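You operate a simulated robot arm through the tools that you are given. There is no shell and no other tool. Be economical: measure what you need, move in short steps, check, and stop when the job is done.

Carry out the task below with a simulated robot arm. There is one attempt and no reset: what you move stays moved.

TASK
Open the blue drawer.
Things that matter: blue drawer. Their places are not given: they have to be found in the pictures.

It is judged by the outcome, as a careful person would: the job done as asked, and still so three seconds after it is handed in. It fails if anything else is knocked over, pushed out of place, dropped, spilled or broken.

THE ROBOT
A 7-joint arm with a two-finger parallel gripper, fixed in place. Base frame: the origin is at the foot of the arm, x ahead of it, y to its left, z up. Lengths are in mm, angles in degrees, forces in N, time in s.
With the tool pointing down near the work surface it reaches from about 240 to 660 mm from the base axis. Its first joint turns from -66.0 to 66.0 degrees. Payload 1.57 kg.
Tool frame: the origin (TCP) lies between the finger pads and is the grasp point; the fingertips stand 30 mm ahead of it; z points along the fingers, y is the line along which they close. The gripper opens to 110 mm. The fingers are 24 mm wide and 12 mm thick; the gripper's body (48 by 112 mm) begins 78 mm behind the TCP.
Orientation is told as [roll, pitch, yaw] about the base's x, y, z axes, in that order, counted from this pose: with the fingers straight down and closing along the base's y, the tool's x points along the base's -x, its y along +y and its z along -z.

THE INTERFACE
- The arm moves only by the tool servo_tool. Its argument "steps" is a list of rows, each an object of numbers (a shift or turn left out is 0, a gripper value left out holds the last): "x", "y", "z": the shift along the base's x, y, z in units of 100 mm (1.0 is 100 mm); "rx", "ry", "rz": the turn, a rotation vector about the base's x, y, z in units of 45 degrees (1.0 is 45 degrees); "hand": the finger opening in mm, from 0 to 110. In form: [{"x": .., "y": .., "z": .., "rx": .., "ry": .., "rz": .., "hand": ..}, ...]. A call has 1 to 12 rows; each row is the pose to reach, as a shift and turn from the pose commanded when the call began. A call with a number of a shift or a turn outside -1 to 1 is refused whole. A row lasts 0.2 s, in which the tool goes at most 50 mm and 8.6 degrees; a call with a longer step from one row to the next is refused whole, and so is a gripper value outside its range. A pose out of reach is approached as far as the arm can. The call stops where the force on the tool passes 40 N (or 10 N more than at its start, if that is more) or the arm is blocked; 0.2 s more then pass. The fingers move at their own pace (about 108 mm/s each) and stop on an object; they squeeze with about 27 N. The grip force told is the motor's: it shows also when the fingers shut on nothing. Time passes only in rows, and 0.2 s behind the last, so rows that repeat a pose let the fingers close. It gives the time, the measured TCP pose, the force on the tool (base axes), the opening and the grip force at its end, in the units of the frame above (readings bear some noise).
- Cameras (640 x 400 px; columns grow to the right, rows downward): "scene" is fixed at [154.3, -391.3, 1392]; the picture's right is [0.85, -0.53, 0.00], its down [-0.36, -0.58, -0.73] and it looks along [0.38, 0.62, -0.69] (base axes); focal length 314 px, centre (320, 200). "wrist" rides on the gripper at [-36, 0, -80] in the tool frame; the picture's right is [0.00, -1.00, 0.00], its down [0.97, 0.00, -0.24] and it looks along [0.24, 0.00, 0.97] (tool axes); focal length 218 px, centre (320, 200).
- snapshot(camera): a new picture of that camera. No time passes.
- probe_pixels(camera, pixels): for up to 12 pixels [column, row] of the newest picture of that camera ("zoom" is the newest enlarged one), the place [x, y, z] in the base frame of the surface seen there, good to about 3 mm. No time passes.
- close_up(camera, box): a new picture of the part [left, top, right, bottom] of that camera's present view, enlarged. No time passes.
- close_job(): hands the job in; it is judged then, once.

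Work in short steps. Measure before you move; look again where a grasp or a placing could have gone wrong, and mend it. You have 60 turns and 30 pictures in all, the two below and enlarged ones among them. Open the gripper and draw the arm clear of the work before you hand the job in, unless the task says otherwise; then end with one line.

The tools are called after "Request:" as a command line: name --argument value ..., lists and objects as JSON in quotes. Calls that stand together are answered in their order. servo_tool: Moves the arm, as the interface text tells. Its arguments: {"type":"object","properties":{"steps":{"type":"array","items":{"type":"object","properties":{"x":{"type":"number"},"y":{"type":"number"},"z":{"type":"number"},"rx":{"type":"number"},"ry":{"type":"number"},"rz":{"type":"number"},"hand":{"type":"number"}}}}},"required":["steps"]} The other tools are called the same way: snapshot (camera) takes a picture; probe_pixels (camera, pixels) gives the place of the surface under pixels of a picture; close_up (camera, box) takes an enlarged picture of a part of a camera's view; close_job () hands the job in.

At the start:

```text
time: 0.0
tool_pos: [418.4, 84.9, 885.7]
orientation: [0.0, 0.0, 0.0]
force: [0.2, 0.3, -0.3]
finger_gap: 109.9
finger_force: 0.2
```

scene: 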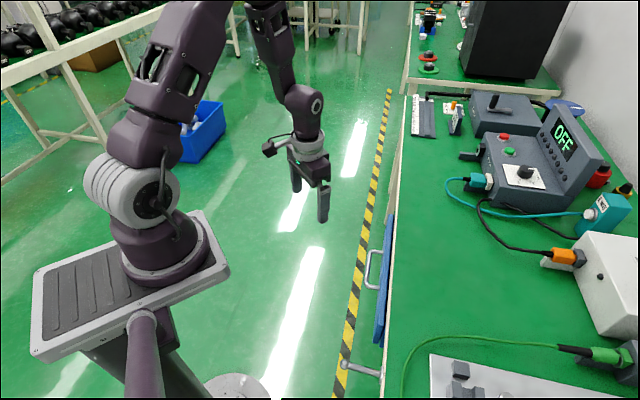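
wrist: 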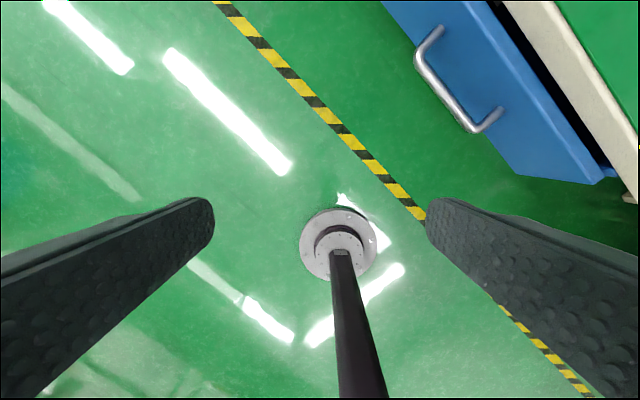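

The blue drawer with its handle shows at scene (370,268) and wrist (455,85). I measure both views.

Request:
probe_pixels --camera "wrist" --pixels '[[438, 30], [418, 60], [440, 92], [473, 130], [500, 112], [520, 172], [598, 182], [480, 60], [400, 10], [530, 60], [620, 150], [560, 30]]'

Request:
probe_pixels --camera "scene" --pixels '[[368, 268], [382, 251], [378, 288], [390, 225], [378, 340], [360, 369], [346, 366], [395, 250], [385, 270], [400, 200]]'

Request:
close_up --camera "scene" --box '[320, 200, 440, 400]'

```text
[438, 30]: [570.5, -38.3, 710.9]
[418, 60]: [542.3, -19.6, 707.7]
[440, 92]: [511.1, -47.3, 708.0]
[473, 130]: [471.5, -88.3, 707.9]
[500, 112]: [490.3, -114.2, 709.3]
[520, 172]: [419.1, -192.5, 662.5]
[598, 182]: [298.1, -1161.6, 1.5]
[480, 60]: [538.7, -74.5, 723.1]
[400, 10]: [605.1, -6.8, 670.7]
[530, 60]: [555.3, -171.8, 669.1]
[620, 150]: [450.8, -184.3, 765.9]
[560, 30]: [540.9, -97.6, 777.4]
```

```text
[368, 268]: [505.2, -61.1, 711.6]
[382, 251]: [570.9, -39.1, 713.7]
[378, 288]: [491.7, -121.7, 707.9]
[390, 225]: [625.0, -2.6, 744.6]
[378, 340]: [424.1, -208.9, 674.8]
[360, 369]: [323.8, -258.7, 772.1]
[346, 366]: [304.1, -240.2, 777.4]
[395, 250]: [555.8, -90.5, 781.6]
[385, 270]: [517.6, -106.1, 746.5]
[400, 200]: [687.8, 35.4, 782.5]
```

```text
2.00 times, centred on (380, 300) of scene
```

zoom: 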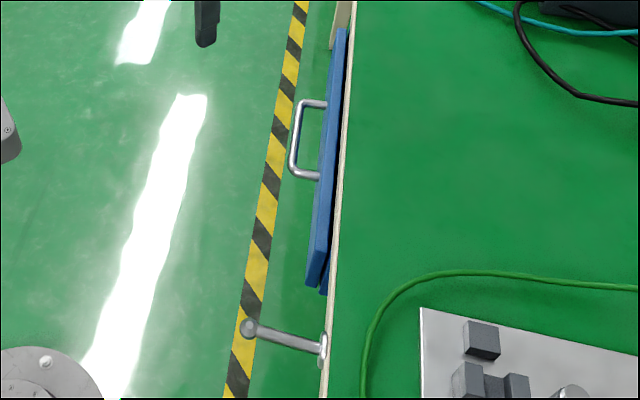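

The bar runs along about 44°, centred near (508,-54,708). The face normal is about (-0.69,0.72), the drawer face is 44 mm behind the bar, and the bench edge is at z 782. I turn the yaw by 44° and move above the bar with the fingers partly closed.

Request:
servo_tool --steps '[{"x": 0.15, "y": -0.23, "rz": 0.163, "hand": 40}, {"x": 0.3, "y": -0.46, "rz": 0.326, "hand": 40}, {"x": 0.45, "y": -0.69, "rz": 0.489, "hand": 40}, {"x": 0.6, "y": -0.92, "rz": 0.652, "hand": 40}, {"x": 0.75, "y": -1.0, "rz": 0.815, "hand": 40}, {"x": 0.896, "y": -1.0, "rz": 0.978, "hand": 40}, {"x": 0.896, "y": -1.0, "rz": 0.978, "hand": 40}]'

Request:
servo_tool --steps '[{"y": -0.2, "hand": 40}, {"y": -0.389, "hand": 40}, {"y": -0.389, "z": -0.3, "hand": 40}, {"y": -0.389, "z": -0.6, "hand": 40}, {"y": -0.389, "z": -0.6, "hand": 40}]'

Request:
snapshot --camera "wrist"

Request:
snapshot --camera "scene"

```text
time: 1.6
tool_pos: [506.9, -16.1, 886.1]
orientation: [0.1, 0.0, 44.0]
force: [0.1, 0.8, -0.4]
finger_gap: 40.2
finger_force: 0.1
```

```text
time: 2.8
tool_pos: [506.3, -54.4, 825.4]
orientation: [0.0, 0.0, 43.9]
force: [0.4, -0.3, -1.1]
finger_gap: 40.0
finger_force: 0.1
```

```text
26 pictures are left
```

wrist: 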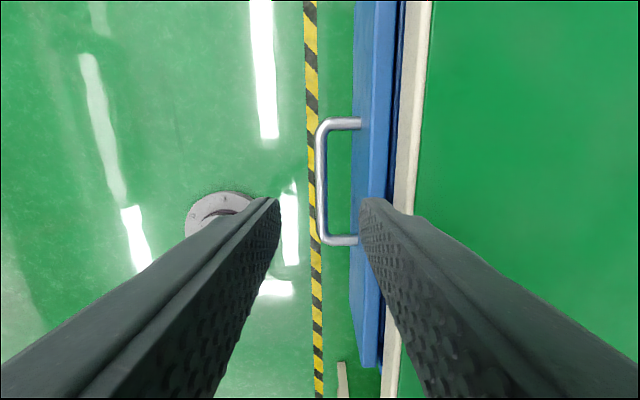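

```text
25 pictures are left
```

scene: 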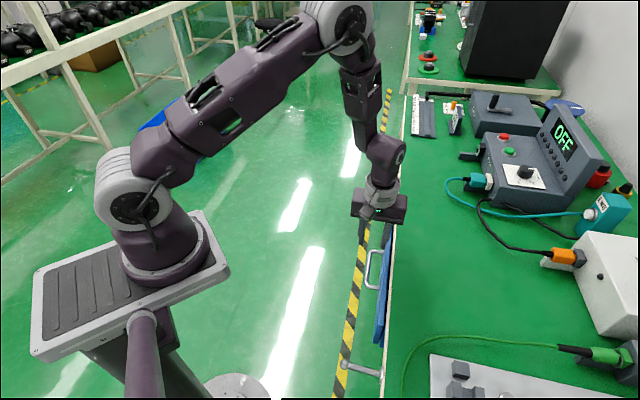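

Request:
probe_pixels --camera "wrist" --pixels '[[320, 140], [321, 180], [320, 225], [340, 123], [345, 240], [362, 150], [385, 150], [410, 150]]'

```text
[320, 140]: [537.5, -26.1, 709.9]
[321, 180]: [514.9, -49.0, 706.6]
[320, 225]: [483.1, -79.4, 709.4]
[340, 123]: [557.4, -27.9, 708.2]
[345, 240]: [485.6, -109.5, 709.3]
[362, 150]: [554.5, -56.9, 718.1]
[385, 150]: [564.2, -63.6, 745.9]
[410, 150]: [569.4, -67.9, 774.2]
```

The bar lies centred under the gripper, with the drawer face about 34 mm behind it. I narrow the opening to 26 mm so the inner finger fits, then descend to z about 714.

Request:
servo_tool --steps '[{"hand": 26}, {"hand": 26}, {"z": -0.25}, {"z": -0.5}, {"z": -0.7}, {"z": -0.9}, {"z": -1.0}, {"z": -1.0}]'

Request:
servo_tool --steps '[{"z": -0.12}, {"z": -0.12}]'

Request:
snapshot --camera "wrist"

```text
time: 4.6
tool_pos: [507.0, -54.4, 726.2]
orientation: [0.0, 0.1, 44.0]
force: [0.1, -0.2, -0.2]
finger_gap: 26.1
finger_force: 0.0
```

```text
time: 5.2
tool_pos: [507.2, -54.3, 715.2]
orientation: [0.0, 0.0, 44.0]
force: [0.5, 0.6, 0.3]
finger_gap: 25.7
finger_force: 0.0
```

```text
24 pictures are left
```

wrist: 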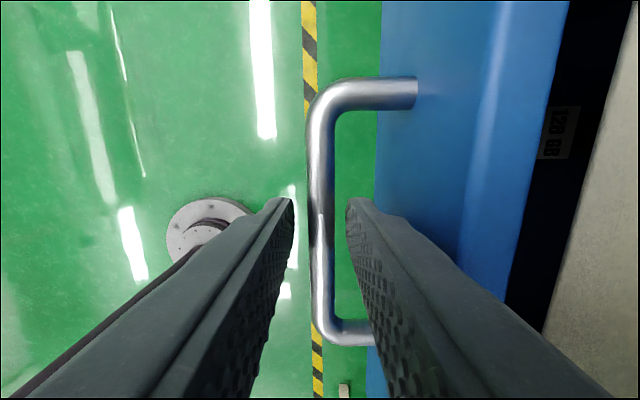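

The bar at column 321 lies between the fingers and there was no contact. I close the gripper on it.

Request:
servo_tool --steps '[{"hand": 0}, {"hand": 0}, {"hand": 0}]'

Request:
servo_tool --steps '[{"x": -0.069, "y": 0.072}, {"x": -0.139, "y": 0.144}, {"x": -0.208, "y": 0.216}, {"x": -0.278, "y": 0.288}, {"x": -0.347, "y": 0.36}]'

```text
time: 6.0
tool_pos: [507.2, -54.7, 714.6]
orientation: [0.0, 0.0, 44.1]
force: [-0.2, -0.6, -2.9]
finger_gap: 12.0
finger_force: 29.4
```

```text
time: 7.2
tool_pos: [471.9, -19.1, 714.1]
orientation: [0.1, 0.2, 44.0]
force: [-7.8, -8.6, -14.7]
finger_gap: 12.2
finger_force: 29.5
```

The gripper holds the bar (gap 12) and has moved 50 mm. There is some side force, so I look.

Request:
snapshot --camera "wrist"

Request:
snapshot --camera "scene"

```text
23 pictures are left
```

wrist: 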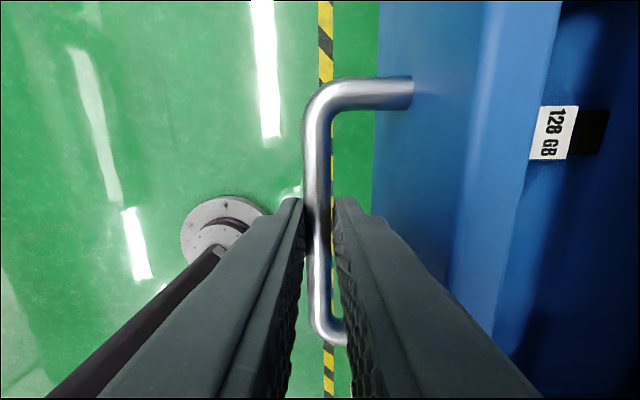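

```text
22 pictures are left
```

scene: 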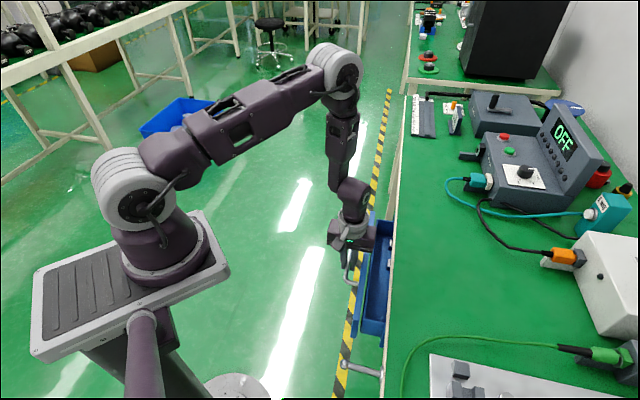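

The drawer is sliding out. I keep pulling gently, easing off against the side force.

Request:
servo_tool --steps '[{"x": -0.075, "y": 0.068, "z": -0.01}, {"x": -0.15, "y": 0.136, "z": -0.02}, {"x": -0.22, "y": 0.206, "z": -0.02}, {"x": -0.29, "y": 0.276, "z": -0.02}, {"x": -0.36, "y": 0.347, "z": -0.02}, {"x": -0.36, "y": 0.347, "z": -0.02}]'

```text
time: 8.6
tool_pos: [436.9, 15.1, 713.3]
orientation: [-0.1, -0.2, 44.2]
force: [-0.4, 1.2, 28.9]
finger_gap: 12.3
finger_force: 29.8
```

Request:
servo_tool --steps '[{"x": 0, "y": 0, "z": 0.014}, {"x": -0.069, "y": 0.072, "z": 0.014}, {"x": -0.139, "y": 0.144, "z": 0.014}, {"x": -0.208, "y": 0.216, "z": 0.014}, {"x": -0.278, "y": 0.288, "z": 0.014}, {"x": -0.347, "y": 0.36, "z": 0.014}, {"x": -0.347, "y": 0.36, "z": 0.014}]'

Request:
snapshot --camera "scene"

```text
time: 10.2
tool_pos: [400.6, 51.5, 714.4]
orientation: [0.0, 0.0, 44.0]
force: [2.7, 2.3, -25.6]
finger_gap: 12.0
finger_force: 29.5
```

```text
21 pictures are left
```

scene: 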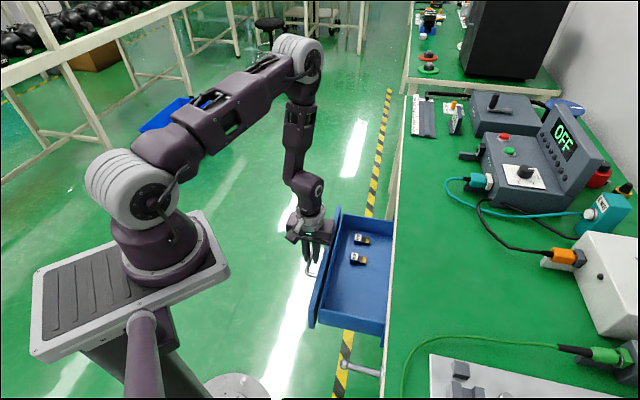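

Opened about 150 mm, with two small items visible inside. I pull somewhat further, watching for the end stop.

Request:
servo_tool --steps '[{"x": 0, "y": 0, "z": -0.006}, {"x": -0.069, "y": 0.072, "z": -0.006}, {"x": -0.139, "y": 0.144, "z": -0.006}, {"x": -0.208, "y": 0.216, "z": -0.006}, {"x": -0.278, "y": 0.288, "z": -0.006}, {"x": -0.347, "y": 0.36, "z": -0.006}, {"x": -0.347, "y": 0.36, "z": -0.006}]'

Request:
snapshot --camera "scene"

```text
time: 11.8
tool_pos: [366.9, 87.2, 712.9]
orientation: [0.1, 0.1, 43.9]
force: [-8.8, -8.5, 26.2]
finger_gap: 12.3
finger_force: 29.3
```

```text
20 pictures are left
```

scene: 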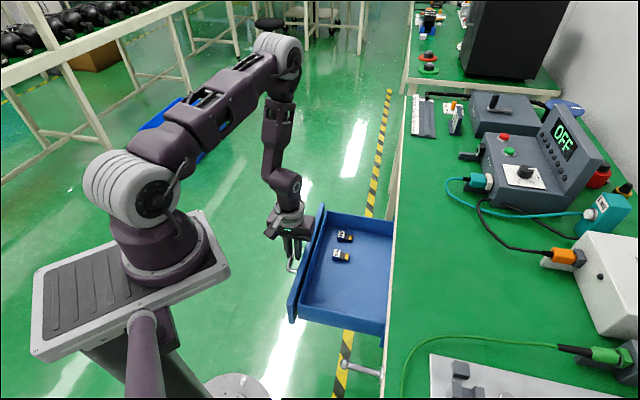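

It is 200 mm open and still free. I try a little more, slowly.

Request:
servo_tool --steps '[{"x": 0, "y": 0, "z": 0.006}, {"x": -0.069, "y": 0.07, "z": 0.006}, {"x": -0.141, "y": 0.142, "z": 0.006}, {"x": -0.21, "y": 0.214, "z": 0.006}, {"x": -0.28, "y": 0.286, "z": 0.006}, {"x": -0.35, "y": 0.358, "z": 0.006}, {"x": -0.35, "y": 0.358, "z": 0.006}]'

Request:
snapshot --camera "scene"

```text
time: 13.4
tool_pos: [331.6, 120.7, 713.6]
orientation: [-0.2, 0.1, 43.9]
force: [-5.2, -30.1, -14.1]
finger_gap: 12.5
finger_force: 29.1
```

```text
19 pictures are left
```

scene: 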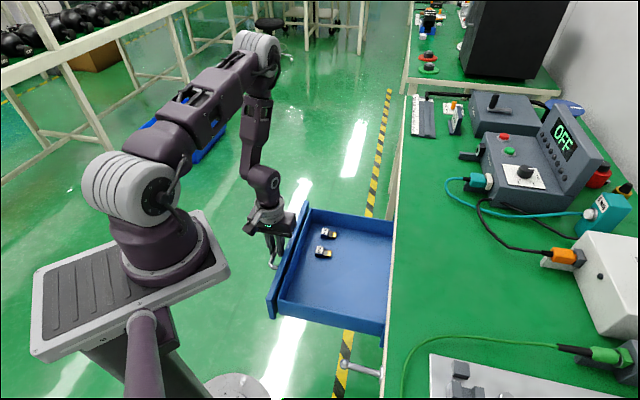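

The force now opposes the pull (y -30 N), so the drawer is near its end stop at about 247 mm open. I ease back slightly, release and rise straight up.

Request:
servo_tool --steps '[{"x": 0.005, "y": -0.02}, {"x": 0.005, "y": -0.02, "hand": 26}, {"x": 0.005, "y": -0.02, "hand": 26}, {"x": 0.005, "y": -0.02, "hand": 26}]'

Request:
snapshot --camera "wrist"

```text
time: 14.4
tool_pos: [333.3, 122.4, 714.1]
orientation: [0.1, -0.1, 43.9]
force: [0.3, -0.1, -0.4]
finger_gap: 25.8
finger_force: 0.2
```

```text
18 pictures are left
```

wrist: 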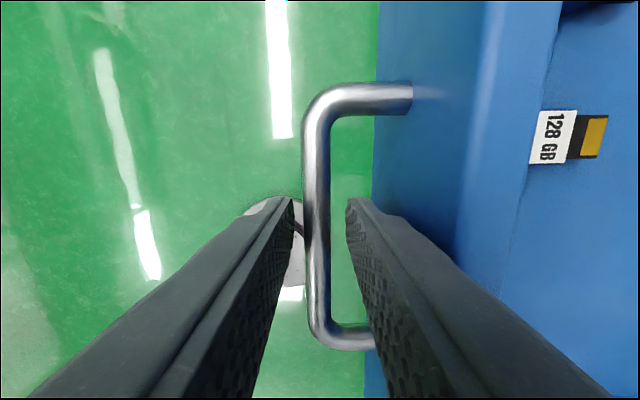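

The bar is free between the fingers. I rise straight up.

Request:
servo_tool --steps '[{"z": 0.15}, {"z": 0.35}, {"z": 0.6}, {"z": 0.8}, {"z": 1.0}, {"z": 1.0}]'

Request:
servo_tool --steps '[{"z": 0.3, "y": 0.1}, {"z": 0.6, "y": 0.3}, {"z": 0.6, "y": 0.6, "hand": 100}, {"z": 0.6, "y": 0.8, "hand": 100}, {"z": 0.6, "y": 0.8, "hand": 100}]'

Request:
snapshot --camera "scene"

```text
time: 15.8
tool_pos: [331.7, 122.3, 814.3]
orientation: [0.0, 0.0, 43.9]
force: [0.3, 0.1, 0.6]
finger_gap: 26.0
finger_force: 0.1
```

```text
time: 17.0
tool_pos: [332.7, 203.3, 875.0]
orientation: [0.0, 0.0, 44.0]
force: [0.5, -0.3, 1.2]
finger_gap: 100.2
finger_force: 0.0
```

```text
17 pictures are left
```

scene: 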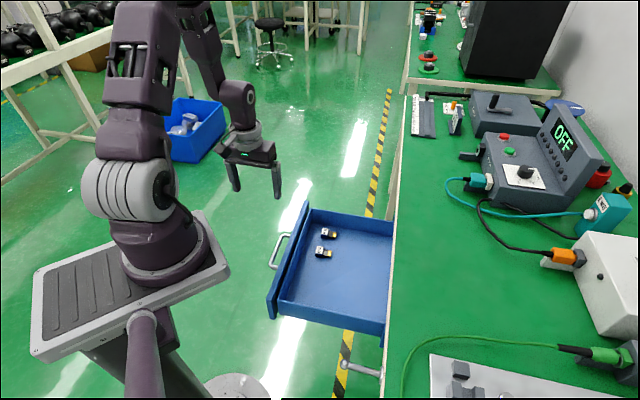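

The drawer stays open, the arm is clear and nothing else has moved.

Request:
close_job

```text
The job is handed in.
```

The blue drawer is open by about 247 mm, apparently at its end stop. The gripper is open and the arm is clear, and nothing else was visibly disturbed.
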